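You operate a simulated robot arm through the tools that you are given. There is no shell and no other tool. Be economical: measure what you need, move in short steps, check, and stop when the job is done.

You are at the controls of a simulated two-armed robot. One attempt, no reset.

JOB
Switch off, park the orange plug, free the lever and wind the cable.
Fine: bench strip off before the plug comes out; plug in the orange dish; reel lever to FREE; wind till the slack is gone; leave the other plugs in and the power box dial off.

It is judged by the outcome, as a careful person would: the job done as asked, and still so three seconds after it is handed in. It fails if anything else is knocked over, pushed out of place, dropped, spilled or broken.

ROBOT AND FRAMES
Two 7-joint arms with fingered hands on one trunk, on a base that drives. Base frame: it is fixed to the floor where the robot stands at the start and does not move with it; the origin is under the middle of the robot, x ahead of it, y to its left, z up. Readings come in cm, rad, newtons and seconds.
The left shoulder is at the start at [2.1, 21.4, 139.4], the right one opposite. With the tool pointing down near the work surface each hand reaches from about 10 to 56 cm from the robot's upright axis, wherever it stands, measured 20 degrees to its own side. Places, roughly: black plug [70, -10, 90]; dial of the power box [60, 30, 100]; inside of the orange dish [80, -50, 90]; orange cable reel [60, -50, 90]; orange socket [80, -10, 90]; reel lever [40, -50, 90]; switch of the bench strip [50, -10, 90]; test bench [70, 30, 50]; yellow plug [50, -10, 90]. Payload 3.3 kg a hand.
The tool frame of a hand sits at the grasp point between the pads (the TCP): z along the fingers, y along the line on which they close. The tips reach 2.6 cm beyond it. The gripper opens to 13.2 cm. The gripper's body begins 7.3 cm behind the TCP. The gripper is a hand of 2 fingers: y runs from the thumb to the fingers, the wrist lies at [0, 0, -22.4] in the tool frame, and closing takes about 1.5 s.
Orientation is told as [roll, pitch, yaw] about the base's x, y, z axes, in that order, counted from this pose: with the fingers straight down and closing along the base's y, the tool's x points along the base's -x, its y along +y and its z along -z.

CONTROLS
- The arms move only by the tool servo_tool. It takes "left_targets", "right_targets" or both (then of equal length, played together; a hand with none holds still); each is one flat list of numbers, 6 for each row, row after row: the shift along the tool's x, y, z in cm, then the turn, a rotation vector about the tool's x, y, z in rad. In form: [tx, ty, tz, ax, ay, az, tx, ty, tz, ax, ay, az, ...]. A call has 1 to 8 rows; each row shifts and turns the commanded pose from where the row before left it, along the tool's axes as they then stand. "left_gripper" and "right_gripper" are, for a hand that has rows, the closure, from 0 (fully open) to 1 (shut), set as the call begins (left out, the last holds). Rows are played at 5 a second. More than 5 cm and 0.15 rad between two rows, or a gripper value outside its range, and nothing of the call is played. Where a pose cannot be reached the arm comes as near as it can. A force on the tool above 40 N (or 10 N above the force at the start of the call, whichever is more), or a blocked arm, ends the call early, and 0.2 s more pass. The fingers move at their own pace (about 15.3 cm/s each) and stop on an object; they squeeze with about 33 N. The grip force told is the motor's: it shows also when the fingers shut on nothing. Time passes only in rows, and 0.2 s behind the last, so rows that do not move let the fingers close. It gives the time, the measured TCP pose, the force on the tool (base axes), the opening and the grip force at its end, in the units of the frame above (readings bear some noise), with the torque about the TCP (base axes, N m) and any sound that the robot's microphone picked up.
- Cameras (640 x 400 px; columns grow to the right, rows downward): "scene" is now at [8.39, -2.49, 154.42]; the picture's right is [-0.31, -0.95, -0.00], its down [-0.74, 0.24, -0.63] and it looks along [0.60, -0.20, -0.78] (base axes); focal length 250 px, centre (320, 200). "left" rides on the left gripper at [-6.6, -0.3, -9.9] in its tool frame; the picture's right is [0.04, -1.00, 0.00], its down [0.83, 0.03, -0.55] and it looks along [0.55, 0.02, 0.83] (tool axes); focal length 261 px, centre (320, 200). "right" rides on the right gripper at [6.6, -0.3, -9.9] in its tool frame; the picture's right is [0.04, 1.00, 0.00], its down [-0.83, 0.03, -0.55] and it looks along [-0.55, 0.02, 0.83] (tool axes); focal length 261 px, centre (320, 200). There is no depth. A picture from a camera that has moved, and an enlarged one, comes with that camera's place and axes in the base frame and with its lens.
- capture(camera): a new picture of that camera. The clock stands still meanwhile.
- move_column(by): slides the trunk up (or, below 0, down) by that many cm; the arms and the scene camera ride with it, the base frame stays. It gives what a move gives, with no picture.
- drive_base(legs): drives the robot by 1 to 6 legs, each [ahead, left, turn to the left] in cm, cm and rad, along the robot's own axes; the way and the turn of a leg run together, so that a leg with both is an arc; at most 150 cm and 3.142 rad a leg. The arms and the cameras ride along, it lands a little off, and it stops where it bumps. It gives what a move gives.
- move_fingers(finger1, thumb_bend, hand): sets how far each is bent, from 0 (flat) to 100 (curled in); at 30 the hand is open as for a grip, at 70 the pads meet at the TCP. One left out holds its place. A second passes; each finger stops where it meets its share of the squeeze, and holds until it gets a number again. A gripper value or a shape takes the hand back. It gives what a move gives, with no picture; readings hold the bend of each and the force on the fingers (four entries, about 0 where the hand has none), thumb and palm.
- preshape(shape, hand): the hand has 2 fingers and takes this shape, open, in about a second: jaw (thumb against the fingers, like two jaws); tri (thumb and two fingers); tip (a fingertip pinch); poke (one finger out to press); point (the index stretched); flat (the hand flat); cup (the hand cupped); fist (a fist). The gripper value then closes the fingers along that shape, each until it touches; the sizes above hold for jaw. It gives what a move gives, with no picture.
- head_to(pan, tilt): turns the head with the scene camera to pan (to the left, within 1.501 rad either way) and tilt (down, from -0.506 to 1.204), counted from straight ahead of the robot. It gives what a move gives.
- zoom(camera, box): a new picture of the part [left, top, right, bottom] of that camera's present view, enlarged. The clock stands still meanwhile.
- sign_off(): hands the job in; it is judged then, once.

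Go step by step. Nothing tells you exact positions but the pictures and the camera data: compare them with the known pose of the tool, close in by small moves and look again before you grip or let go. The budget is 120 turns and 100 pictures, counting those below and the enlarged ones. Unless the task says otherwise, let go and move clear before handing in, and close with one line.

The tools are called after "Emit:" as a command line: name --argument value ..., lists and objects as JSON in quotes. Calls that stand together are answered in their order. servo_tool: Moves the arms, as the interface text tells. Its arguments: {"type":"object","properties":{"left_targets":{"type":"array","items":{"type":"number"}},"left_gripper":{"type":"number"},"right_targets":{"type":"array","items":{"type":"number"}},"right_gripper":{"type":"number"}},"required":[]} The other tools are called the same way: move_column (by) slides the trunk up or down; preshape (shape, hand) gives the hand a shape; move_fingers (finger1, thumb_bend, hand) moves the fingers one by one; drive_base (legs) drives the base; head_to (pan, tilt) turns the head that bears the scene camera; capture (camera) takes a picture; zoom (camera, box) takes an enlarged picture of a part of a camera's view; sign_off () hands the job in.

At the start:

```text
clock: 0.0
left_tcp_pos: [34.46, -0.43, 124.78]
left_tcp_rot: [0.001, 0.0, 0.0]
left_ft_force: [0.3, 0.6, 0.5]
left_ft_torque: [-0.01, -0.05, 0.04]
left_finger_gap: 13.23
left_grasp_force: 0.0
left_shape: jaw
left_bend: [30.0, 30.0]
left_finger forces: [0.0, 0.1, 0.0, 0.0, 0.0, 0.1]
right_tcp_pos: [29.54, -36.67, 125.02]
right_tcp_rot: [0.0, 0.0, -0.001]
right_ft_force: [-0.2, -0.2, 0.0]
right_ft_torque: [0.01, -0.02, -0.01]
right_finger_gap: 13.17
right_grasp_force: 0.0
right_shape: jaw
right_bend: [30.0, 30.0]
right_finger forces: [0.0, 0.0, 0.0, 0.0, 0.0, 0.0]
trunk travel left (down, up): [-67.5, 8.6]
robot x, y, heading: [0.24, -0.16, 0.001]
head pan, tilt: [-0.318, 0.892]
```

scene: 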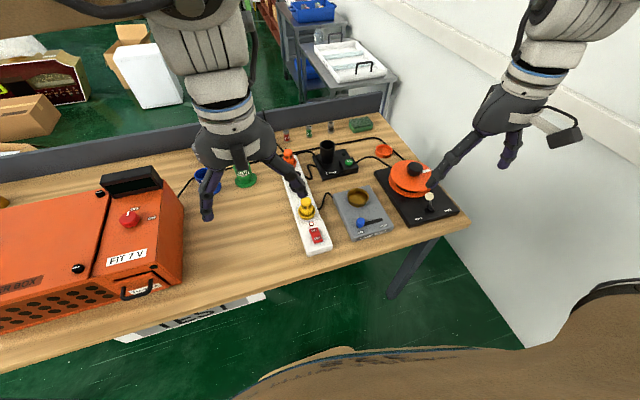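
right: 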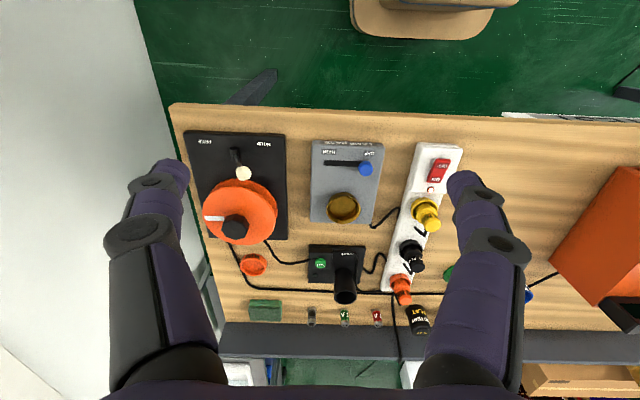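
left: 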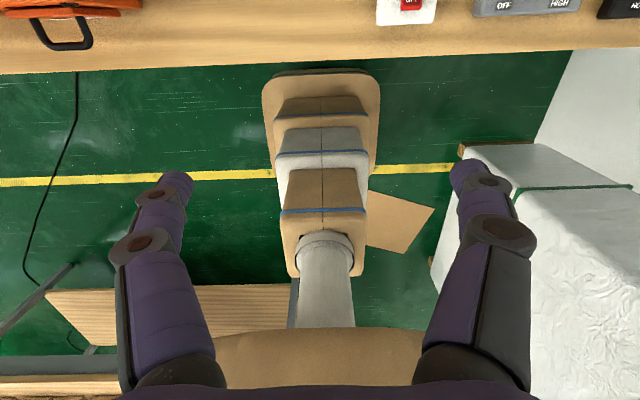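

I see the bench with the white strip (red switch, yellow/black/orange plugs), the grey box with a blue lever, and the orange reel on a black plate with a white-knobbed lever. I'll look closer at each part first.

Emit:
zoom --camera "right" --box '[360, 130, 480, 350]'

Emit:
zoom --camera "right" --box '[170, 120, 310, 290]'

Emit:
zoom --camera "scene" --box '[260, 110, 480, 260]'

```text
1.82 times, centred on (420, 240) of right
camera zoom: at [23.11, -36.92, 134.89], right [-0.04, 1.0, 0.0], down [0.83, 0.03, 0.55], along [0.55, 0.02, -0.83], focal length 474 px, centre (138, 127)
```

zoom: 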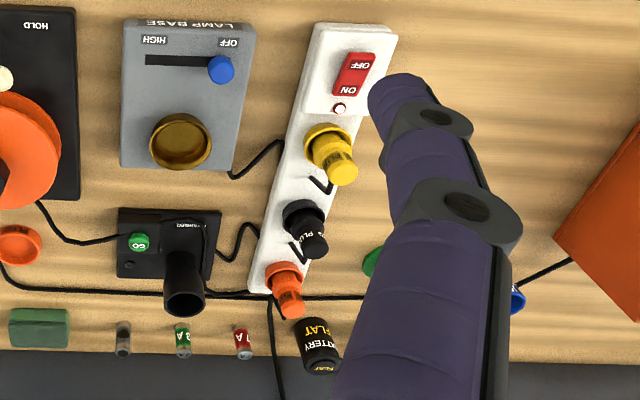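

```text
2.35 times, centred on (240, 205) of right
camera zoom: at [23.11, -36.92, 134.89], right [-0.04, 1.0, 0.0], down [0.83, 0.03, 0.55], along [0.55, 0.02, -0.83], focal length 613 px, centre (508, 188)
```

zoom: 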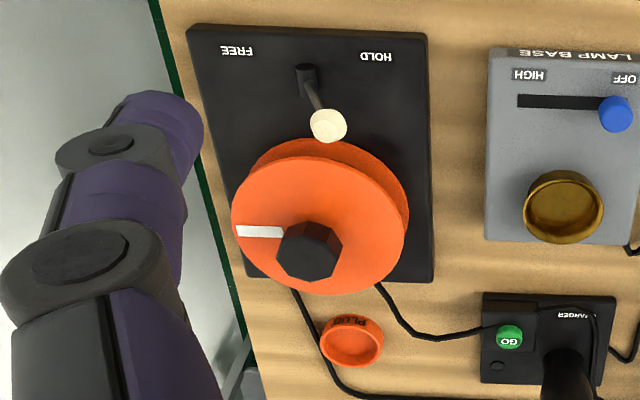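

```text
2.67 times, centred on (370, 185) of scene
camera zoom: at [8.39, -2.49, 154.42], right [-0.31, -0.95, 0.0], down [-0.74, 0.24, -0.63], along [0.6, -0.2, -0.78], focal length 668 px, centre (187, 240)
```

zoom: 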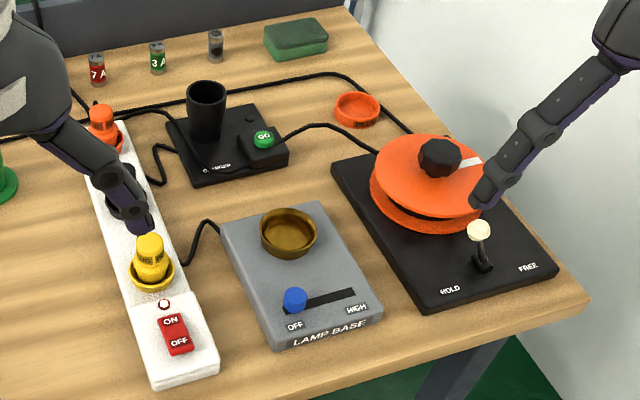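

The switch is at about [45, -13, 91], the orange plug top at [79, -14, 95], the lever knob at [44, -49, 96] and the reel knob at [57, -53, 94]. I'll clear the left arm, make the right hand a poke shape and move it over the switch.

Emit:
preshape --shape "poke" --hand "right"

Emit:
servo_tool --left_targets '[0, 4.5, 0, 0, 0, 0, 0, 4.5, 0, 0, 0, 0, 0, 4.5, 0, 0, 0, 0, 0, 4.5, 0, 0, 0, 0, 0, 4.5, 0, 0, 0, 0, 0, 0, 0, 0, 0, 0]' --right_targets '[-1, 3, 2, 0, 0, 0, -1, 3, 2, 0, 0, 0, -1, 3, 2, 0, 0, 0, -1, 3, 2, 0, 0, 0, -1, 3, 2, 0, 0, 0, 0, 0, 0, 0, 0, 0]'

Emit:
capture --camera "scene"

Emit:
capture --camera "right"

```text
clock: 0.9
left_tcp_pos: [34.48, -0.39, 124.89]
left_tcp_rot: [0.0, 0.0, -0.002]
left_ft_force: [-0.5, 0.0, 0.1]
left_ft_torque: [-0.01, 0.02, -0.03]
left_finger_gap: 13.2
left_grasp_force: 0.0
left_shape: jaw
left_bend: [30.0, 30.0]
left_finger forces: [0.1, 0.1, 0.1, 0.0, 0.0, 0.0]
right_tcp_pos: [29.6, -36.54, 125.16]
right_tcp_rot: [0.0, 0.0, 0.0]
right_ft_force: [0.1, 0.4, 0.1]
right_ft_torque: [-0.01, 0.02, 0.03]
right_finger_gap: 0.02
right_grasp_force: 0.1
right_shape: poke
right_bend: [100.0, 44.0]
right_finger forces: [0.1, 0.0, 0.0, 0.0, 0.0, 0.1]
trunk travel left (down, up): [-67.5, 8.6]
robot x, y, heading: [-0.16, -0.01, -0.002]
head pan, tilt: [-0.318, 0.892]
```

```text
clock: 2.3
left_tcp_pos: [34.52, 21.75, 124.95]
left_tcp_rot: [-0.002, 0.0, 0.001]
left_ft_force: [-0.3, 0.4, 0.5]
left_ft_torque: [-0.02, -0.01, -0.02]
left_finger_gap: 13.21
left_grasp_force: 0.0
left_shape: jaw
left_bend: [30.0, 30.0]
left_finger forces: [0.0, 0.1, 0.0, 0.1, 0.0, 0.1]
right_tcp_pos: [33.57, -23.26, 115.28]
right_tcp_rot: [0.004, -0.002, 0.0]
right_ft_force: [-0.3, -1.0, 0.3]
right_ft_torque: [-0.01, 0.04, 0.0]
right_finger_gap: 0.0
right_grasp_force: 0.1
right_shape: poke
right_bend: [100.0, 44.0]
right_finger forces: [0.1, 0.1, 0.1, 0.0, 0.0, 0.0]
right hand out of reach, approached as far as the arm can: row 5
trunk travel left (down, up): [-67.5, 8.6]
robot x, y, heading: [0.17, 0.02, -0.001]
head pan, tilt: [-0.318, 0.892]
```

```text
93 pictures are left
camera scene: at [8.37, -2.59, 154.42], right [-0.31, -0.95, 0.0], down [-0.74, 0.24, -0.63], along [0.6, -0.2, -0.78], focal length 250 px, centre (320, 200)
```

scene: 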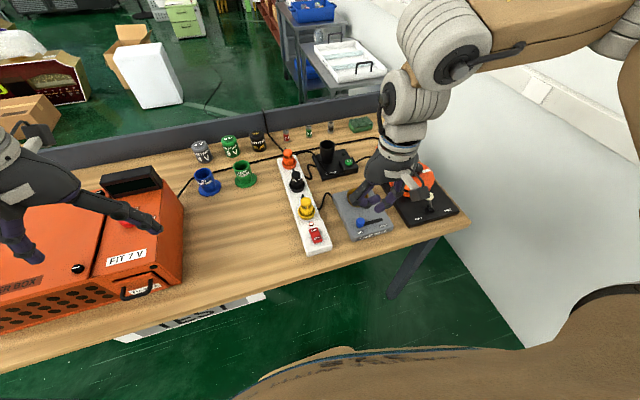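

```text
92 pictures are left
camera right: at [27.09, -23.58, 125.25], right [-0.04, 1.0, 0.0], down [0.83, 0.03, 0.55], along [0.55, 0.03, -0.83], focal length 261 px, centre (320, 200)
```

right: 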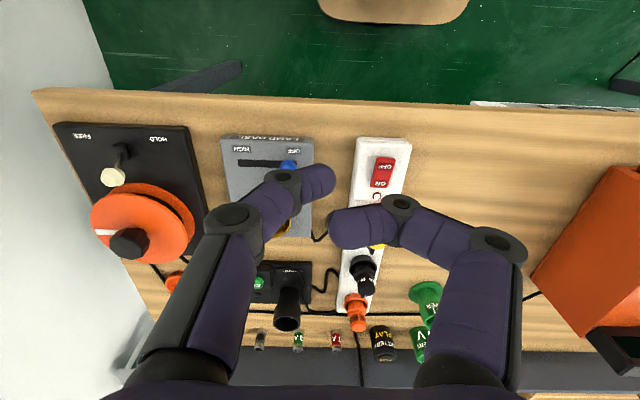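

The arm is near its reach limit, so the robot must come closer. I'll look down at the base clearance.

Emit:
preshape --shape "jaw" --hand "right"

Emit:
head_to --pan -0.2 --tilt 1.2

Emit:
capture --camera "scene"

Emit:
capture --camera "left"

```text
clock: 3.2
left_tcp_pos: [34.55, 21.83, 124.85]
left_tcp_rot: [0.001, 0.0, 0.0]
left_ft_force: [-0.2, -0.3, 0.2]
left_ft_torque: [-0.04, -0.02, 0.0]
left_finger_gap: 13.2
left_grasp_force: 0.0
left_shape: jaw
left_bend: [30.0, 30.0]
left_finger forces: [0.0, 0.0, 0.0, 0.0, 0.0, 0.1]
right_tcp_pos: [33.54, -23.18, 115.5]
right_tcp_rot: [0.002, 0.0, 0.0]
right_ft_force: [-0.1, -0.5, 0.1]
right_ft_torque: [0.0, -0.01, -0.02]
right_finger_gap: 13.2
right_grasp_force: 0.0
right_shape: jaw
right_bend: [30.0, 30.0]
right_finger forces: [0.1, 0.0, 0.0, 0.0, 0.0, 0.0]
trunk travel left (down, up): [-67.5, 8.6]
robot x, y, heading: [-0.07, 0.35, 0.002]
head pan, tilt: [-0.318, 0.892]
```

```text
clock: 4.0
left_tcp_pos: [34.56, 21.77, 124.99]
left_tcp_rot: [0.001, 0.0, 0.001]
left_ft_force: [0.0, -0.6, 0.2]
left_ft_torque: [0.02, -0.01, 0.01]
left_finger_gap: 13.19
left_grasp_force: 0.0
left_shape: jaw
left_bend: [30.0, 30.0]
left_finger forces: [0.1, 0.0, 0.0, 0.0, 0.0, 0.0]
right_tcp_pos: [33.58, -23.08, 115.42]
right_tcp_rot: [0.003, -0.003, 0.0]
right_ft_force: [0.1, -0.5, 0.0]
right_ft_torque: [-0.02, 0.0, 0.01]
right_finger_gap: 13.18
right_grasp_force: 0.1
right_shape: jaw
right_bend: [30.0, 30.0]
right_finger forces: [0.0, 0.0, 0.0, 0.0, 0.0, 0.0]
trunk travel left (down, up): [-67.5, 8.6]
robot x, y, heading: [0.32, -0.08, -0.001]
head pan, tilt: [-0.201, 1.201]
```

```text
91 pictures are left
camera scene: at [6.67, -1.22, 152.38], right [-0.2, -0.98, 0.0], down [-0.91, 0.19, -0.36], along [0.36, -0.07, -0.93], focal length 250 px, centre (320, 200)
```

scene: 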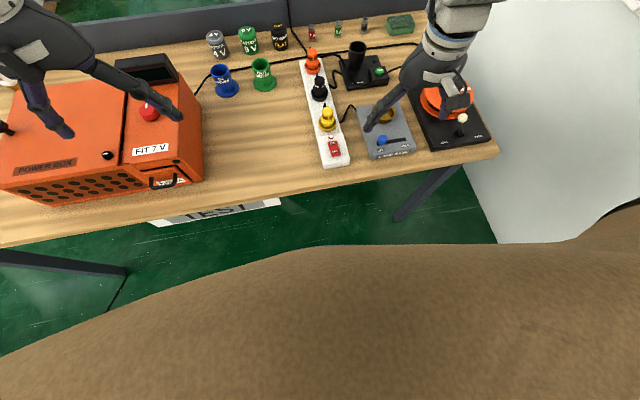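

```text
90 pictures are left
camera left: at [41.18, 21.6, 134.74], right [-0.04, -1.0, 0.0], down [-0.83, 0.03, 0.55], along [-0.55, 0.02, -0.83], focal length 261 px, centre (320, 200)
```

left: 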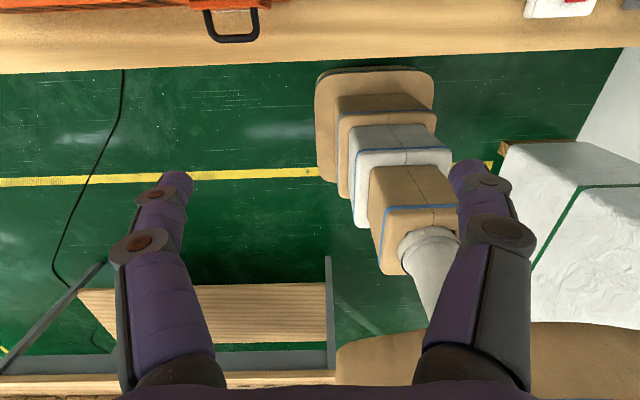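

The base can slide under the bench and the torso sits well behind its front edge (about x=36). I'll drive ahead 12 cm and check.

Emit:
drive_base --legs '[[12, 0, 0]]'

Emit:
capture --camera "scene"

Emit:
capture --camera "left"

```text
clock: 5.2
left_tcp_pos: [46.52, 21.83, 124.89]
left_tcp_rot: [0.0, 0.0, -0.001]
left_ft_force: [0.8, 0.0, -0.4]
left_ft_torque: [-0.01, 0.01, -0.04]
left_finger_gap: 13.19
left_grasp_force: 0.0
left_shape: jaw
left_bend: [30.0, 30.0]
left_finger forces: [0.0, 0.0, 0.1, 0.1, 0.0, 0.0]
right_tcp_pos: [45.56, -23.07, 115.43]
right_tcp_rot: [0.003, -0.001, 0.0]
right_ft_force: [-1.3, 0.0, 0.5]
right_ft_torque: [0.02, 0.01, -0.01]
right_finger_gap: 13.22
right_grasp_force: 0.0
right_shape: jaw
right_bend: [30.0, 30.0]
right_finger forces: [0.1, 0.0, 0.0, 0.0, 0.1, 0.0]
trunk travel left (down, up): [-67.5, 8.6]
robot x, y, heading: [11.79, 0.03, 0.0]
head pan, tilt: [-0.201, 1.201]
```

```text
89 pictures are left
camera scene: at [18.6, -1.21, 152.37], right [-0.2, -0.98, 0.0], down [-0.91, 0.19, -0.36], along [0.35, -0.07, -0.93], focal length 250 px, centre (320, 200)
```

scene: 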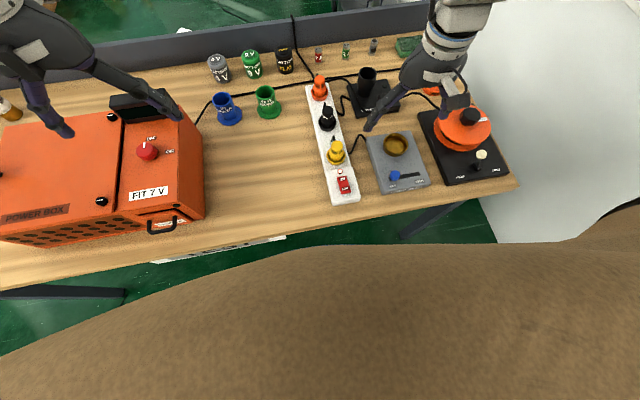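

```text
88 pictures are left
camera left: at [53.11, 21.6, 134.72], right [-0.04, -1.0, 0.0], down [-0.83, 0.03, 0.55], along [-0.55, 0.02, -0.83], focal length 261 px, centre (320, 200)
```

left: 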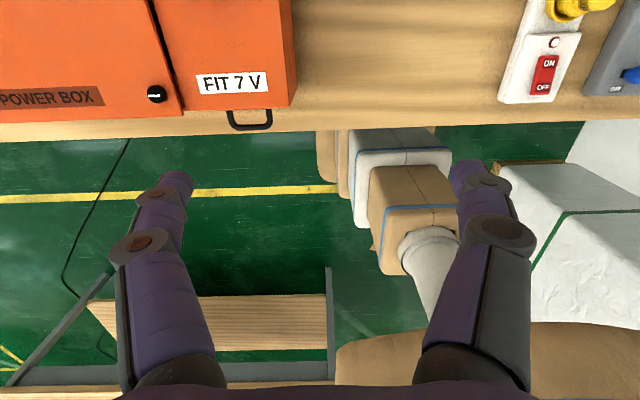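

Position is good for the switch. A close look at the rocker and the lamp now.

Emit:
zoom --camera "left" --box '[480, 0, 640, 110]'

Emit:
capture --camera "right"

Emit:
zoom --camera "scene" --box '[290, 60, 520, 210]'

```text
3.64 times, centred on (560, 55) of left
camera zoom: at [53.11, 21.6, 134.72], right [-0.04, -1.0, 0.0], down [-0.83, 0.03, 0.55], along [-0.55, 0.02, -0.83], focal length 948 px, centre (-553, 727)
```

zoom: 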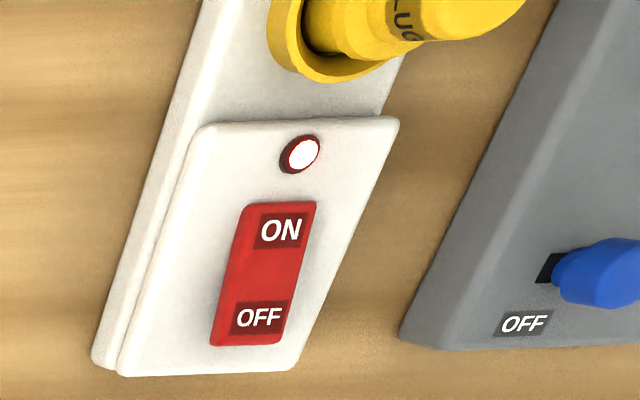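

```text
86 pictures are left
camera right: at [39.04, -23.48, 125.27], right [-0.04, 1.0, 0.0], down [0.83, 0.03, 0.55], along [0.55, 0.03, -0.83], focal length 261 px, centre (320, 200)
```

right: 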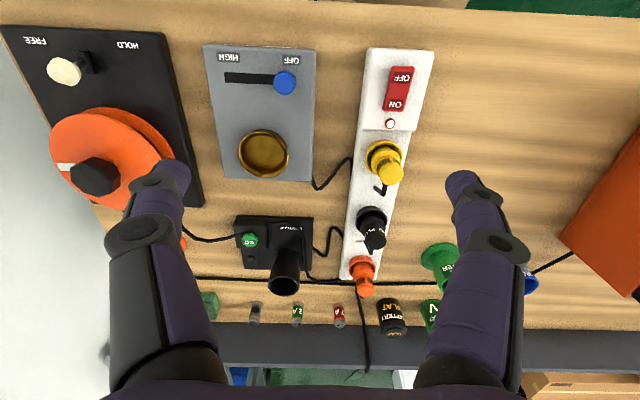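

```text
2.67 times, centred on (405, 135) of scene
camera zoom: at [18.6, -1.21, 152.37], right [-0.2, -0.98, 0.0], down [-0.91, 0.19, -0.36], along [0.35, -0.07, -0.93], focal length 668 px, centre (93, 373)
```

zoom: 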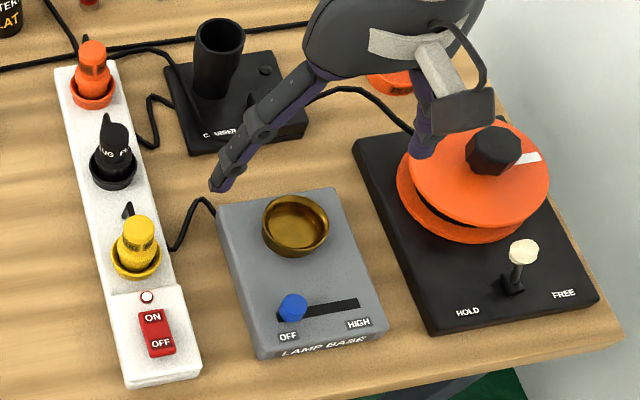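

The lamp is lit, so the strip is on; OFF is the near end, at about [43.5, -13.3, 91]. I'll move above it with the fingers closed.

Emit:
servo_tool --right_targets '[0.6, 2.45, 3, 0, 0, 0, 0.6, 2.45, 3, 0, 0, 0, 0.6, 2.45, 3, 0, 0, 0, 0.6, 2.45, 3, 0, 0, 0, 0, 0, 2, 0, 0, 0, 0, 0, 0, 0, 0, 0, 0, 0, 0, 0, 0, 0]' --right_gripper 1

Emit:
capture --camera "right"

Emit:
zoom --camera "left" --box '[480, 0, 640, 110]'

```text
clock: 6.8
left_tcp_pos: [46.4, 21.78, 124.95]
left_tcp_rot: [0.0, 0.001, -0.001]
left_ft_force: [0.0, -0.4, 0.6]
left_ft_torque: [-0.01, 0.0, -0.01]
left_finger_gap: 13.21
left_grasp_force: 0.0
left_shape: jaw
left_bend: [30.0, 30.0]
left_finger forces: [0.1, 0.0, 0.1, 0.1, 0.1, 0.1]
right_tcp_pos: [40.87, -25.23, 107.92]
right_tcp_rot: [0.004, 0.0, 0.0]
right_ft_force: [1.2, -0.1, 0.5]
right_ft_torque: [-0.01, 0.03, 0.0]
right_finger_gap: 0.0
right_grasp_force: 33.5
right_shape: jaw
right_bend: [62.0, 70.0]
right_finger forces: [0.0, 0.0, 0.0, 0.1, 0.1, 0.1]
right hand out of reach, approached as far as the arm can: row 1, 2, 3, 4, 5
trunk travel left (down, up): [-67.5, 8.6]
robot x, y, heading: [11.76, 0.03, 0.0]
head pan, tilt: [-0.201, 1.201]
```

```text
84 pictures are left
camera right: at [34.37, -25.56, 117.86], right [-0.04, 1.0, 0.01], down [0.83, 0.03, 0.55], along [0.55, 0.03, -0.83], focal length 261 px, centre (320, 200)
```

right: 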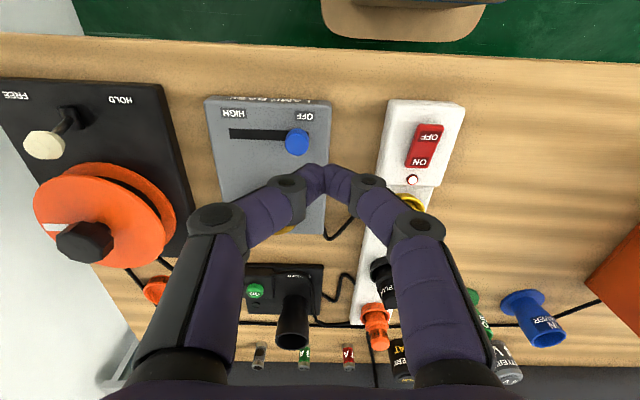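

```text
3.64 times, centred on (560, 55) of left
camera zoom: at [53.06, 21.59, 134.74], right [-0.04, -1.0, 0.0], down [-0.83, 0.03, 0.55], along [-0.55, 0.02, -0.83], focal length 948 px, centre (-553, 727)
```

zoom: 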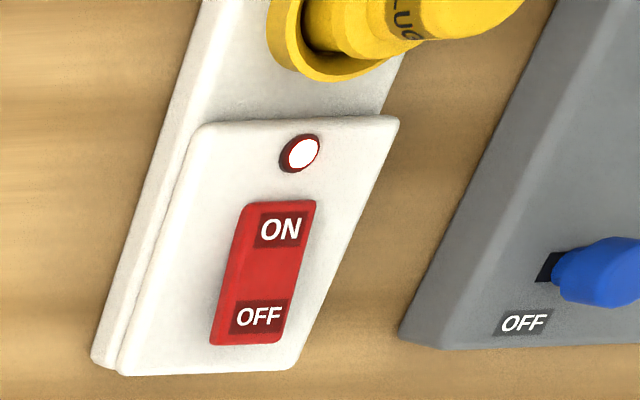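

The arm was folded too tightly; the wrist must be lower relative to the shoulder. I'll raise the trunk a bit and go down and across.

Emit:
move_column --by 8

Emit:
servo_tool --right_targets '[0, 0, 4, 0, 0, 0, 0, 0, 4, 0, 0, 0, 0, 0, 4, 0, 0, 0, -0.6, 3, 0, 0, 0, 0, -0.6, 3, 0, 0, 0, 0, -0.6, 3, 0, 0, 0, 0, -0.4, 3, 0, 0, 0, 0, 0, 0, 0, 0, 0, 0]'

Emit:
capture --camera "right"

```text
clock: 8.0
left_tcp_pos: [46.46, 21.86, 132.87]
left_tcp_rot: [-0.001, -0.001, 0.001]
left_ft_force: [0.4, 1.3, 1.0]
left_ft_torque: [0.0, -0.01, 0.03]
left_finger_gap: 13.2
left_grasp_force: 0.1
left_shape: jaw
left_bend: [30.0, 30.0]
left_finger forces: [0.1, 0.0, 0.1, 0.1, 0.0, 0.1]
right_tcp_pos: [40.89, -25.26, 115.94]
right_tcp_rot: [0.006, -0.002, 0.0]
right_ft_force: [-0.8, -0.3, -0.9]
right_ft_torque: [0.0, 0.0, 0.02]
right_finger_gap: 0.05
right_grasp_force: 32.6
right_shape: jaw
right_bend: [62.0, 70.0]
right_finger forces: [0.0, 0.0, 0.0, 0.1, 0.0, 0.0]
trunk travel left (down, up): [-75.5, 0.6]
robot x, y, heading: [11.47, 0.14, -0.001]
head pan, tilt: [-0.201, 1.201]
```

```text
clock: 9.8
left_tcp_pos: [46.52, 21.93, 133.02]
left_tcp_rot: [0.001, 0.0, 0.0]
left_ft_force: [0.5, 0.6, 0.0]
left_ft_torque: [-0.01, 0.01, 0.0]
left_finger_gap: 13.21
left_grasp_force: 0.1
left_shape: jaw
left_bend: [30.0, 30.0]
left_finger forces: [0.1, 0.0, 0.0, 0.0, 0.1, 0.0]
right_tcp_pos: [41.08, -25.3, 116.16]
right_tcp_rot: [0.009, -0.002, -0.002]
right_ft_force: [-0.1, 0.2, 1.0]
right_ft_torque: [0.0, -0.01, 0.01]
right_finger_gap: 0.02
right_grasp_force: 33.2
right_shape: jaw
right_bend: [62.0, 70.0]
right_finger forces: [0.0, 0.0, 0.0, 0.0, 0.0, 0.1]
right hand out of reach, approached as far as the arm can: row 1, 2, 3, 4, 5, 6, 7
trunk travel left (down, up): [-75.5, 0.6]
robot x, y, heading: [11.75, 0.05, 0.002]
head pan, tilt: [-0.201, 1.201]
```

```text
82 pictures are left
camera right: at [34.57, -25.59, 125.87], right [-0.04, 1.0, 0.01], down [0.83, 0.03, 0.55], along [0.55, 0.03, -0.83], focal length 261 px, centre (320, 200)
```

right: 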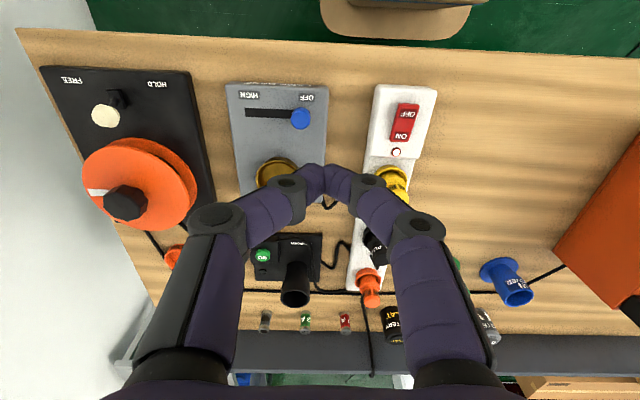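

The arm is stuck at a local limit; I'll back out and descend from a freer pose.

Emit:
servo_tool --right_targets '[0, -4, -2, 0, 0, 0, 0, -4, -2, 0, 0, 0, -3, 0, 0, 0, 0, 0, -3, 0, 2, 0, 0, 0, 0, 0, 4, 0, 0, 0, 0, 0, 4, 0, 0, 0, 0, 0, 3, 0, 0, 0, 0, 0, 0, 0, 0, 0]'

Emit:
capture --camera "scene"

```text
clock: 11.6
left_tcp_pos: [46.53, 21.76, 133.02]
left_tcp_rot: [0.0, 0.001, 0.001]
left_ft_force: [-0.6, -0.9, -0.3]
left_ft_torque: [-0.01, 0.01, 0.01]
left_finger_gap: 13.2
left_grasp_force: 0.1
left_shape: jaw
left_bend: [30.0, 30.0]
left_finger forces: [0.1, 0.0, 0.0, 0.0, 0.1, 0.0]
right_tcp_pos: [45.97, -34.3, 109.17]
right_tcp_rot: [0.006, -0.004, 0.0]
right_ft_force: [0.2, 0.6, 0.3]
right_ft_torque: [-0.01, 0.0, 0.02]
right_finger_gap: 0.0
right_grasp_force: 33.0
right_shape: jaw
right_bend: [62.0, 70.0]
right_finger forces: [0.0, 0.0, 0.1, 0.0, 0.0, 0.0]
right hand out of reach, approached as far as the arm can: row 6, 7
trunk travel left (down, up): [-75.5, 0.6]
robot x, y, heading: [11.81, 0.04, -0.001]
head pan, tilt: [-0.201, 1.201]
```

```text
81 pictures are left
camera scene: at [18.53, -1.17, 160.38], right [-0.2, -0.98, 0.0], down [-0.91, 0.19, -0.36], along [0.35, -0.07, -0.93], focal length 250 px, centre (320, 200)
```

scene: 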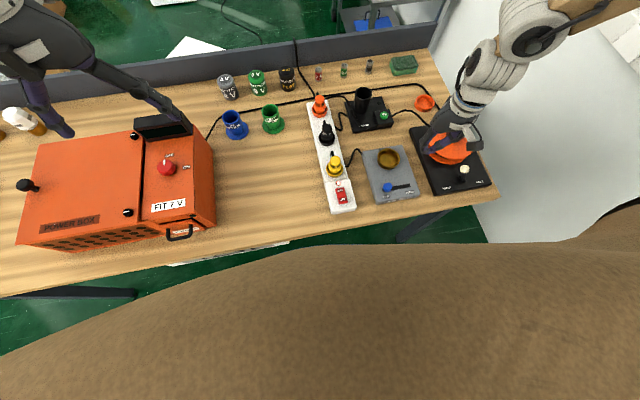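

Going down is limited with the shoulder this high, so the trunk itself should come down. I'll lift the hand a bit, lower the trunk, and then test moving inward.

Emit:
servo_tool --right_targets '[0, 1, -4, 0, 0, 0, 0, 1, -4, 0, 0, 0, 0, 1, -4, 0, 0, 0, 0, 0, 0, 0, 0, 0]'

Emit:
move_column --by -20

Emit:
servo_tool --right_targets '[0, 3, 0, 0, 0, 0, 0, 3, 0, 0, 0, 0, 0, 3, 0, 0, 0, 0, 0, 3, 0, 0, 0, 0, 0, 3, 0, 0, 0, 0, 0, 3, 0, 0, 0, 0, 0, 0, 0, 0, 0, 0]'

Emit:
capture --camera "scene"

```text
clock: 12.6
left_tcp_pos: [46.58, 21.78, 132.96]
left_tcp_rot: [-0.001, 0.0, -0.001]
left_ft_force: [-0.2, -0.2, 0.3]
left_ft_torque: [0.03, 0.06, 0.01]
left_finger_gap: 13.21
left_grasp_force: 0.1
left_shape: jaw
left_bend: [30.0, 30.0]
left_finger forces: [0.0, 0.0, 0.0, 0.0, 0.0, 0.0]
right_tcp_pos: [45.82, -31.51, 121.36]
right_tcp_rot: [0.006, 0.001, 0.001]
right_ft_force: [-0.4, 0.4, -0.2]
right_ft_torque: [0.01, 0.02, 0.0]
right_finger_gap: 0.01
right_grasp_force: 32.8
right_shape: jaw
right_bend: [62.0, 70.0]
right_finger forces: [0.1, 0.0, 0.0, 0.1, 0.0, 0.0]
trunk travel left (down, up): [-75.5, 0.6]
robot x, y, heading: [11.49, 0.0, 0.007]
head pan, tilt: [-0.201, 1.201]
```

```text
clock: 14.8
left_tcp_pos: [46.49, 21.84, 112.86]
left_tcp_rot: [0.001, -0.001, 0.0]
left_ft_force: [-0.9, 0.0, -0.7]
left_ft_torque: [0.0, 0.03, -0.01]
left_finger_gap: 13.17
left_grasp_force: 0.1
left_shape: jaw
left_bend: [30.0, 30.0]
left_finger forces: [0.1, 0.1, 0.0, 0.0, 0.0, 0.0]
right_tcp_pos: [46.02, -31.51, 101.03]
right_tcp_rot: [0.008, -0.002, 0.0]
right_ft_force: [-1.1, -0.9, 0.3]
right_ft_torque: [0.03, 0.0, 0.01]
right_finger_gap: 0.0
right_grasp_force: 33.1
right_shape: jaw
right_bend: [62.0, 70.0]
right_finger forces: [0.1, 0.0, 0.0, 0.0, 0.0, 0.1]
trunk travel left (down, up): [-55.5, 20.6]
robot x, y, heading: [12.3, -0.05, 0.001]
head pan, tilt: [-0.201, 1.201]
```

```text
clock: 16.4
left_tcp_pos: [46.49, 21.88, 112.85]
left_tcp_rot: [0.002, -0.001, 0.001]
left_ft_force: [0.3, 0.6, 0.3]
left_ft_torque: [-0.03, -0.02, 0.03]
left_finger_gap: 13.19
left_grasp_force: 0.0
left_shape: jaw
left_bend: [30.0, 30.0]
left_finger forces: [0.0, 0.0, 0.0, 0.0, 0.0, 0.0]
right_tcp_pos: [43.86, -22.45, 103.25]
right_tcp_rot: [0.01, -0.002, 0.0]
right_ft_force: [0.0, -0.2, 0.6]
right_ft_torque: [0.02, -0.03, 0.03]
right_finger_gap: 0.0
right_grasp_force: 33.2
right_shape: jaw
right_bend: [62.0, 70.0]
right_finger forces: [0.0, 0.0, 0.1, 0.0, 0.0, 0.0]
right hand out of reach, approached as far as the arm can: row 3, 4, 5, 6
trunk travel left (down, up): [-55.5, 20.6]
robot x, y, heading: [12.07, 0.31, -0.003]
head pan, tilt: [-0.201, 1.201]
```

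```text
80 pictures are left
camera scene: at [18.83, -1.22, 140.37], right [-0.2, -0.98, 0.0], down [-0.91, 0.19, -0.36], along [0.35, -0.07, -0.93], focal length 250 px, centre (320, 200)
```

scene: 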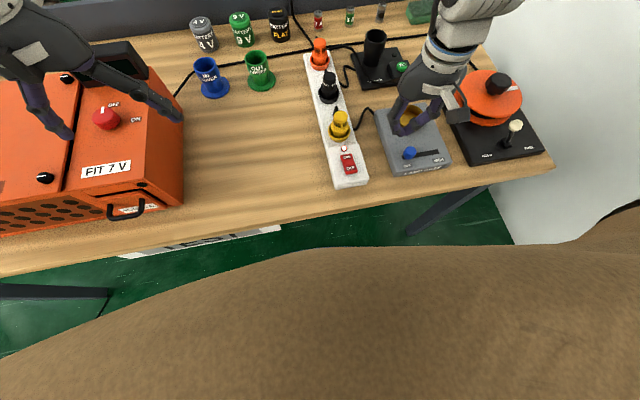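

The arm works better when more stretched out, so I'm too near for the switch. I'll lift both hands slightly and back off to put the switch about 20° to the right at about 48 cm.

Emit:
servo_tool --left_targets '[0, 0, -3, 0, 0, 0, 0, 0, -3, 0, 0, 0, 0, 0, 0, 0, 0, 0]' --right_targets '[-1, -1, -2, 0, 0, 0, -1, -1, -1, 0, 0, 0, 0, 0, 0, 0, 0, 0]'

Emit:
drive_base --legs '[[-13, 5, 0]]'

Emit:
servo_tool --right_targets '[-4, 1, 0, 0, 0, 0, -4, 1, 0, 0, 0, 0, -2, 1, 0, 0, 0, 0, 0, 0, 0, 0, 0, 0]'

```text
clock: 17.2
left_tcp_pos: [46.17, 21.82, 118.95]
left_tcp_rot: [-0.001, -0.001, -0.001]
left_ft_force: [-0.5, 0.0, 0.4]
left_ft_torque: [-0.01, 0.05, -0.01]
left_finger_gap: 13.2
left_grasp_force: 0.2
left_shape: jaw
left_bend: [30.0, 30.0]
left_finger forces: [0.0, 0.0, 0.1, 0.0, 0.0, 0.1]
right_tcp_pos: [45.91, -24.48, 106.19]
right_tcp_rot: [0.007, -0.002, -0.001]
right_ft_force: [-0.5, -1.0, -0.5]
right_ft_torque: [0.0, 0.01, 0.03]
right_finger_gap: 0.03
right_grasp_force: 33.2
right_shape: jaw
right_bend: [62.0, 70.0]
right_finger forces: [0.0, 0.0, 0.1, 0.0, 0.1, 0.0]
trunk travel left (down, up): [-55.5, 20.6]
robot x, y, heading: [12.0, -0.15, 0.001]
head pan, tilt: [-0.201, 1.201]
```

```text
clock: 18.5
left_tcp_pos: [33.24, 26.9, 118.85]
left_tcp_rot: [-0.001, 0.0, 0.003]
left_ft_force: [0.6, 1.0, 0.8]
left_ft_torque: [-0.01, -0.04, -0.01]
left_finger_gap: 13.21
left_grasp_force: 0.0
left_shape: jaw
left_bend: [30.0, 30.0]
left_finger forces: [0.0, 0.0, 0.0, 0.0, 0.0, 0.0]
right_tcp_pos: [32.92, -19.48, 106.32]
right_tcp_rot: [0.004, -0.003, 0.005]
right_ft_force: [-0.2, -0.5, 0.0]
right_ft_torque: [-0.04, -0.01, -0.03]
right_finger_gap: 0.0
right_grasp_force: 32.4
right_shape: jaw
right_bend: [62.0, 70.0]
right_finger forces: [0.0, 0.1, 0.0, 0.1, 0.0, 0.1]
trunk travel left (down, up): [-55.5, 20.6]
robot x, y, heading: [-0.8, 5.21, 0.004]
head pan, tilt: [-0.201, 1.201]
```

```text
clock: 19.5
left_tcp_pos: [33.38, 26.87, 118.82]
left_tcp_rot: [0.0, -0.001, 0.004]
left_ft_force: [-0.8, -0.3, -1.3]
left_ft_torque: [-0.01, 0.0, 0.02]
left_finger_gap: 13.19
left_grasp_force: 0.1
left_shape: jaw
left_bend: [30.0, 30.0]
left_finger forces: [0.1, 0.0, 0.0, 0.0, 0.1, 0.0]
right_tcp_pos: [39.33, -21.35, 106.46]
right_tcp_rot: [0.011, -0.004, 0.005]
right_ft_force: [0.2, 0.5, -0.7]
right_ft_torque: [0.04, -0.02, 0.02]
right_finger_gap: 0.03
right_grasp_force: 32.5
right_shape: jaw
right_bend: [62.0, 70.0]
right_finger forces: [0.1, 0.0, 0.0, 0.0, 0.0, 0.0]
right hand out of reach, approached as far as the arm can: row 1, 2, 3
trunk travel left (down, up): [-55.5, 20.6]
robot x, y, heading: [-0.97, 4.87, 0.007]
head pan, tilt: [-0.201, 1.201]
```

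The limit seems to be a wrist angle as the arm swings inward; I'll let the hand yaw with the arm.

Emit:
servo_tool --right_targets '[0, 0, 0, 0, 0, -0.15, 0, 0, 0, 0, 0, -0.15, 0, 0, 0, 0, 0, -0.15, 0, 0, 0, 0, 0, -0.15, -1, 3, 0, 0, 0, 0, -1, 3, 0, 0, 0, 0, 0, 0, 0, 0, 0, 0]'

Emit:
capture --camera "scene"

Emit:
capture --camera "left"

```text
clock: 21.1
left_tcp_pos: [33.39, 26.96, 118.8]
left_tcp_rot: [0.002, -0.001, 0.005]
left_ft_force: [0.6, 0.0, 0.5]
left_ft_torque: [-0.01, 0.02, 0.01]
left_finger_gap: 13.19
left_grasp_force: 0.1
left_shape: jaw
left_bend: [30.0, 30.0]
left_finger forces: [0.1, 0.1, 0.0, 0.0, 0.0, 0.0]
right_tcp_pos: [35.2, -18.31, 106.51]
right_tcp_rot: [0.007, -0.008, 0.605]
right_ft_force: [-0.2, -0.3, 0.0]
right_ft_torque: [0.01, 0.0, -0.02]
right_finger_gap: 0.01
right_grasp_force: 33.0
right_shape: jaw
right_bend: [62.0, 70.0]
right_finger forces: [0.1, 0.0, 0.0, 0.0, 0.0, 0.0]
right hand out of reach, approached as far as the arm can: row 5, 6
trunk travel left (down, up): [-55.5, 20.6]
robot x, y, heading: [-0.69, 4.81, 0.005]
head pan, tilt: [-0.201, 1.201]
```

```text
79 pictures are left
camera scene: at [5.97, 3.72, 140.37], right [-0.2, -0.98, 0.0], down [-0.91, 0.18, -0.36], along [0.35, -0.07, -0.93], focal length 250 px, centre (320, 200)
```

scene: 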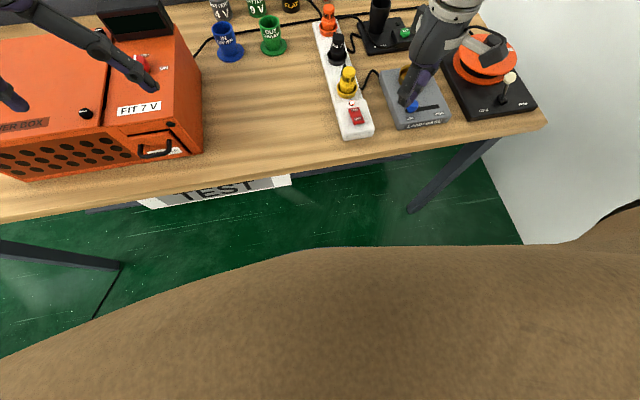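

```text
78 pictures are left
camera left: at [39.99, 26.66, 128.64], right [-0.04, -1.0, 0.0], down [-0.83, 0.03, 0.55], along [-0.55, 0.02, -0.83], focal length 261 px, centre (320, 200)
```

left: 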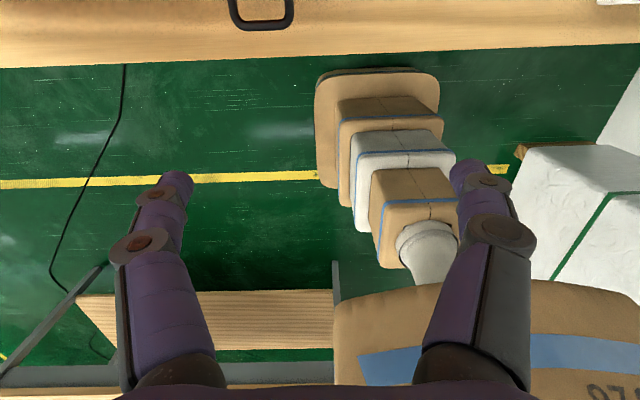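

Still limited. I'll look at the arm's posture itself to understand why.

Emit:
head_to --pan -0.9 --tilt 0.35

Emit:
capture --camera "scene"

Emit:
head_to --pan 0.7 --tilt 0.4

Emit:
capture --camera "scene"

```text
clock: 22.3
left_tcp_pos: [33.44, 26.9, 118.9]
left_tcp_rot: [-0.001, -0.001, 0.004]
left_ft_force: [0.0, -0.5, 0.7]
left_ft_torque: [-0.01, 0.01, 0.0]
left_finger_gap: 13.18
left_grasp_force: 0.0
left_shape: jaw
left_bend: [30.0, 30.0]
left_finger forces: [0.0, 0.0, 0.0, 0.0, 0.0, 0.0]
right_tcp_pos: [35.27, -18.38, 106.64]
right_tcp_rot: [0.007, -0.009, 0.603]
right_ft_force: [0.2, -0.1, -0.2]
right_ft_torque: [0.04, -0.02, -0.04]
right_finger_gap: 0.01
right_grasp_force: 33.2
right_shape: jaw
right_bend: [62.0, 70.0]
right_finger forces: [0.0, 0.0, 0.0, 0.1, 0.0, 0.0]
trunk travel left (down, up): [-55.5, 20.6]
robot x, y, heading: [-0.93, 4.77, 0.006]
head pan, tilt: [-0.901, 0.351]
```

```text
77 pictures are left
camera scene: at [6.29, -2.46, 147.1], right [-0.78, -0.62, 0.0], down [-0.22, 0.27, -0.94], along [0.59, -0.73, -0.34], focal length 250 px, centre (320, 200)
```

scene: 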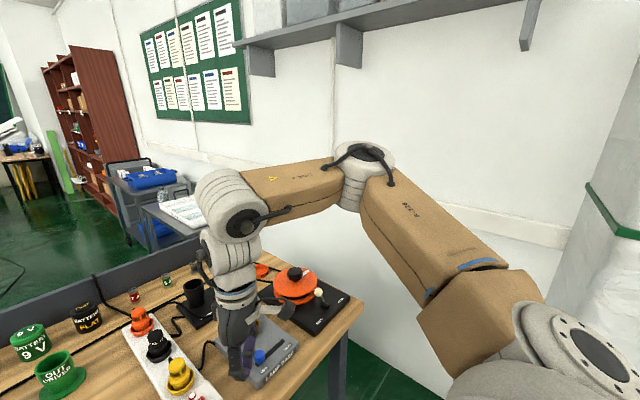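

```text
clock: 23.9
left_tcp_pos: [33.35, 27.0, 118.81]
left_tcp_rot: [0.001, -0.001, 0.004]
left_ft_force: [-0.4, -0.2, -0.5]
left_ft_torque: [0.01, 0.0, -0.02]
left_finger_gap: 13.19
left_grasp_force: 0.0
left_shape: jaw
left_bend: [30.0, 30.0]
left_finger forces: [0.1, 0.0, 0.1, 0.0, 0.0, 0.1]
right_tcp_pos: [35.28, -18.5, 106.62]
right_tcp_rot: [0.007, -0.007, 0.604]
right_ft_force: [-0.1, 1.1, -0.5]
right_ft_torque: [0.01, -0.03, 0.01]
right_finger_gap: 0.01
right_grasp_force: 32.7
right_shape: jaw
right_bend: [62.0, 70.0]
right_finger forces: [0.0, 0.0, 0.0, 0.0, 0.0, 0.1]
trunk travel left (down, up): [-55.5, 20.6]
robot x, y, heading: [-0.95, 4.94, 0.005]
head pan, tilt: [0.7, 0.4]
```

```text
76 pictures are left
camera scene: at [7.54, 10.8, 146.66], right [0.65, -0.76, 0.0], down [-0.3, -0.25, -0.92], along [0.7, 0.6, -0.39], focal length 250 px, centre (320, 200)
```

scene: 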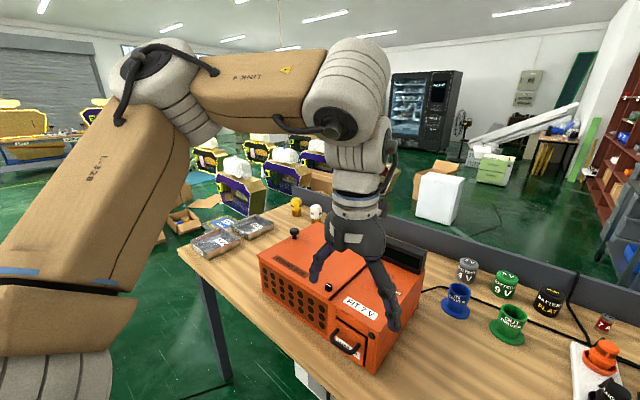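

Both arms stand elbow-out and high. I'll back off to free space in front of the bench, restore the trunk height, and test how the right arm folds when going down.

Emit:
drive_base --legs '[[-22, 0, 0]]'

Emit:
move_column --by 12

Emit:
servo_tool --right_targets '[0, -2, 0, 0, 0, 0.15, 0, -3, 0, 0, 0, 0.15, 0, -3, 0, 0, 0, 0.15, 0, -3, 0, 0, 0, 0.15, 0, 0, 4, 0, 0, 0, 0, 0, 4, 0, 0, 0, 0, 0, 4, 0, 0, 0, 0, 0, 4, 0, 0, 0]'

Emit:
servo_tool --right_targets '[0, 0, 4, 0, 0, 0, 0, 0, 4, 0, 0, 0, 0, 0, 4, 0, 0, 0, 0, 0, 4, 0, 0, 0, 0, 0, 0, 0, 0, 0]'

```text
clock: 25.6
left_tcp_pos: [11.19, 26.64, 118.89]
left_tcp_rot: [-0.001, 0.0, -0.006]
left_ft_force: [-0.5, -0.4, -0.2]
left_ft_torque: [-0.01, -0.02, -0.03]
left_finger_gap: 13.18
left_grasp_force: 0.1
left_shape: jaw
left_bend: [30.0, 30.0]
left_finger forces: [0.0, 0.0, 0.0, 0.0, 0.1, 0.0]
right_tcp_pos: [12.75, -18.67, 106.76]
right_tcp_rot: [0.006, -0.008, 0.595]
right_ft_force: [-0.6, 0.1, 0.4]
right_ft_torque: [-0.02, -0.04, -0.01]
right_finger_gap: 0.0
right_grasp_force: 32.7
right_shape: jaw
right_bend: [62.0, 70.0]
right_finger forces: [0.1, 0.1, 0.0, 0.1, 0.0, 0.0]
trunk travel left (down, up): [-55.5, 20.6]
robot x, y, heading: [-23.2, 5.23, -0.004]
head pan, tilt: [0.7, 0.4]
```

```text
clock: 27.1
left_tcp_pos: [11.37, 26.66, 130.77]
left_tcp_rot: [0.001, 0.0, -0.006]
left_ft_force: [-0.2, 0.7, -0.2]
left_ft_torque: [0.0, -0.01, -0.02]
left_finger_gap: 13.2
left_grasp_force: 0.1
left_shape: jaw
left_bend: [30.0, 30.0]
left_finger forces: [0.1, 0.1, 0.1, 0.0, 0.1, 0.1]
right_tcp_pos: [12.74, -18.74, 118.68]
right_tcp_rot: [0.008, -0.01, 0.596]
right_ft_force: [0.3, -0.3, 0.2]
right_ft_torque: [0.0, -0.01, 0.03]
right_finger_gap: 0.0
right_grasp_force: 33.5
right_shape: jaw
right_bend: [62.0, 70.0]
right_finger forces: [0.0, 0.0, 0.0, 0.0, 0.1, 0.0]
trunk travel left (down, up): [-67.5, 8.6]
robot x, y, heading: [-23.23, 5.02, -0.005]
head pan, tilt: [0.7, 0.4]
```

```text
clock: 28.9
left_tcp_pos: [11.29, 26.5, 130.97]
left_tcp_rot: [0.0, 0.0, -0.007]
left_ft_force: [0.0, -0.7, -0.2]
left_ft_torque: [0.03, -0.02, 0.01]
left_finger_gap: 13.19
left_grasp_force: 0.1
left_shape: jaw
left_bend: [30.0, 30.0]
left_finger forces: [0.0, 0.0, 0.1, 0.0, 0.0, 0.1]
right_tcp_pos: [15.48, -29.42, 104.0]
right_tcp_rot: [0.014, -0.007, -0.005]
right_ft_force: [-1.0, -0.1, -0.5]
right_ft_torque: [-0.03, 0.03, -0.01]
right_finger_gap: 0.0
right_grasp_force: 33.0
right_shape: jaw
right_bend: [62.0, 70.0]
right_finger forces: [0.0, 0.1, 0.0, 0.1, 0.0, 0.0]
right hand out of reach, approached as far as the arm can: row 8
trunk travel left (down, up): [-67.5, 8.6]
robot x, y, heading: [-23.18, 4.97, -0.004]
head pan, tilt: [0.7, 0.4]
```

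```text
clock: 30.1
left_tcp_pos: [11.35, 26.58, 130.75]
left_tcp_rot: [0.0, 0.001, -0.006]
left_ft_force: [0.0, -0.3, -0.5]
left_ft_torque: [-0.05, -0.02, -0.01]
left_finger_gap: 13.19
left_grasp_force: 0.0
left_shape: jaw
left_bend: [30.0, 30.0]
left_finger forces: [0.0, 0.0, 0.0, 0.0, 0.1, 0.0]
right_tcp_pos: [10.36, -33.34, 99.42]
right_tcp_rot: [0.011, -0.003, -0.005]
right_ft_force: [-0.7, -0.2, 0.6]
right_ft_torque: [0.0, 0.04, 0.01]
right_finger_gap: 0.01
right_grasp_force: 32.5
right_shape: jaw
right_bend: [62.0, 70.0]
right_finger forces: [0.0, 0.0, 0.0, 0.0, 0.0, 0.0]
right hand out of reach, approached as far as the arm can: row 1, 2, 3, 4
trunk travel left (down, up): [-67.5, 8.6]
robot x, y, heading: [-23.37, 5.0, -0.004]
head pan, tilt: [0.7, 0.4]
```

I'll test whether a stretched-out arm can go low: forward first, then down (still clear above/before the bench).

Emit:
servo_tool --right_targets '[-4, 0, -1, 0, 0, 0, -4, 0, -1, 0, 0, 0, -4, 0, 0, 0, 0, 0, -4, 0, 0, 0, 0, 0, -4, 0, 0, 0, 0, 0, 0, 0, 0, 0, 0, 0]'

Emit:
servo_tool --right_targets '[0, 3, 0, 0, 0, 0, 0, 3, 0, 0, 0, 0, 0, 3, 0, 0, 0, 0, 0, 3, 0, 0, 0, 0, 0, 3, 0, 0, 0, 0, 0, 0, 0, 0, 0, 0]'

Emit:
head_to --pan -0.9 --tilt 0.35

Emit:
capture --camera "scene"

```text
clock: 31.5
left_tcp_pos: [11.29, 26.67, 130.77]
left_tcp_rot: [-0.001, 0.0, -0.006]
left_ft_force: [0.3, -0.5, 0.5]
left_ft_torque: [-0.01, -0.03, 0.02]
left_finger_gap: 13.18
left_grasp_force: 0.0
left_shape: jaw
left_bend: [30.0, 30.0]
left_finger forces: [0.0, 0.0, 0.0, 0.0, 0.0, 0.1]
right_tcp_pos: [21.73, -35.82, 108.01]
right_tcp_rot: [0.016, -0.005, -0.005]
right_ft_force: [0.7, 0.6, -0.1]
right_ft_torque: [0.0, -0.02, 0.01]
right_finger_gap: 0.01
right_grasp_force: 33.0
right_shape: jaw
right_bend: [62.0, 70.0]
right_finger forces: [0.0, 0.1, 0.0, 0.0, 0.0, 0.0]
right hand out of reach, approached as far as the arm can: row 1, 2, 3, 4, 5
trunk travel left (down, up): [-67.5, 8.6]
robot x, y, heading: [-23.08, 4.99, -0.005]
head pan, tilt: [0.7, 0.4]
```

```text
clock: 32.9
left_tcp_pos: [11.24, 26.55, 130.9]
left_tcp_rot: [0.0, -0.001, -0.006]
left_ft_force: [-0.5, -0.8, 0.0]
left_ft_torque: [-0.01, -0.03, 0.0]
left_finger_gap: 13.2
left_grasp_force: 0.1
left_shape: jaw
left_bend: [30.0, 30.0]
left_finger forces: [0.1, 0.0, 0.0, 0.1, 0.0, 0.0]
right_tcp_pos: [17.25, -24.32, 110.98]
right_tcp_rot: [0.013, -0.004, -0.006]
right_ft_force: [0.2, 0.0, 0.2]
right_ft_torque: [-0.01, 0.01, 0.01]
right_finger_gap: 0.0
right_grasp_force: 33.1
right_shape: jaw
right_bend: [62.0, 70.0]
right_finger forces: [0.0, 0.0, 0.1, 0.1, 0.0, 0.1]
right hand out of reach, approached as far as the arm can: row 1, 2, 3, 4, 5
trunk travel left (down, up): [-67.5, 8.6]
robot x, y, heading: [-23.31, 5.33, -0.005]
head pan, tilt: [0.7, 0.4]
```

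```text
clock: 34.6
left_tcp_pos: [11.36, 26.51, 130.83]
left_tcp_rot: [-0.002, 0.002, -0.005]
left_ft_force: [-0.7, -0.6, 0.4]
left_ft_torque: [-0.01, 0.02, 0.01]
left_finger_gap: 13.19
left_grasp_force: 0.1
left_shape: jaw
left_bend: [30.0, 30.0]
left_finger forces: [0.1, 0.0, 0.0, 0.1, 0.1, 0.1]
right_tcp_pos: [17.23, -24.29, 110.96]
right_tcp_rot: [0.015, -0.006, -0.005]
right_ft_force: [0.0, -0.5, -0.5]
right_ft_torque: [0.01, -0.01, 0.0]
right_finger_gap: 0.0
right_grasp_force: 32.8
right_shape: jaw
right_bend: [62.0, 70.0]
right_finger forces: [0.1, 0.0, 0.0, 0.1, 0.0, 0.0]
trunk travel left (down, up): [-67.5, 8.6]
robot x, y, heading: [-22.9, 4.41, -0.008]
head pan, tilt: [-0.901, 0.351]
```

```text
75 pictures are left
camera scene: at [-16.25, -2.5, 159.11], right [-0.79, -0.62, 0.0], down [-0.21, 0.27, -0.94], along [0.58, -0.74, -0.34], focal length 250 px, centre (320, 200)
```

scene: 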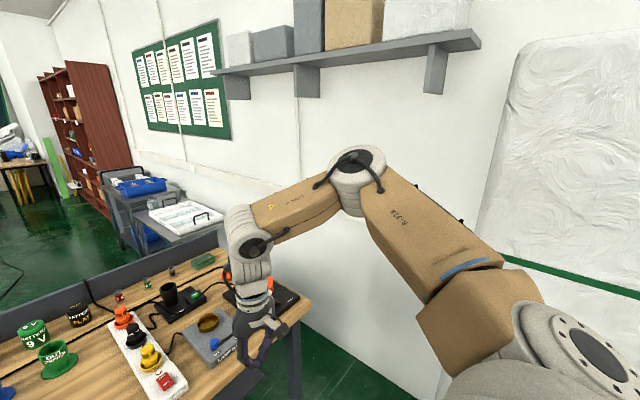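

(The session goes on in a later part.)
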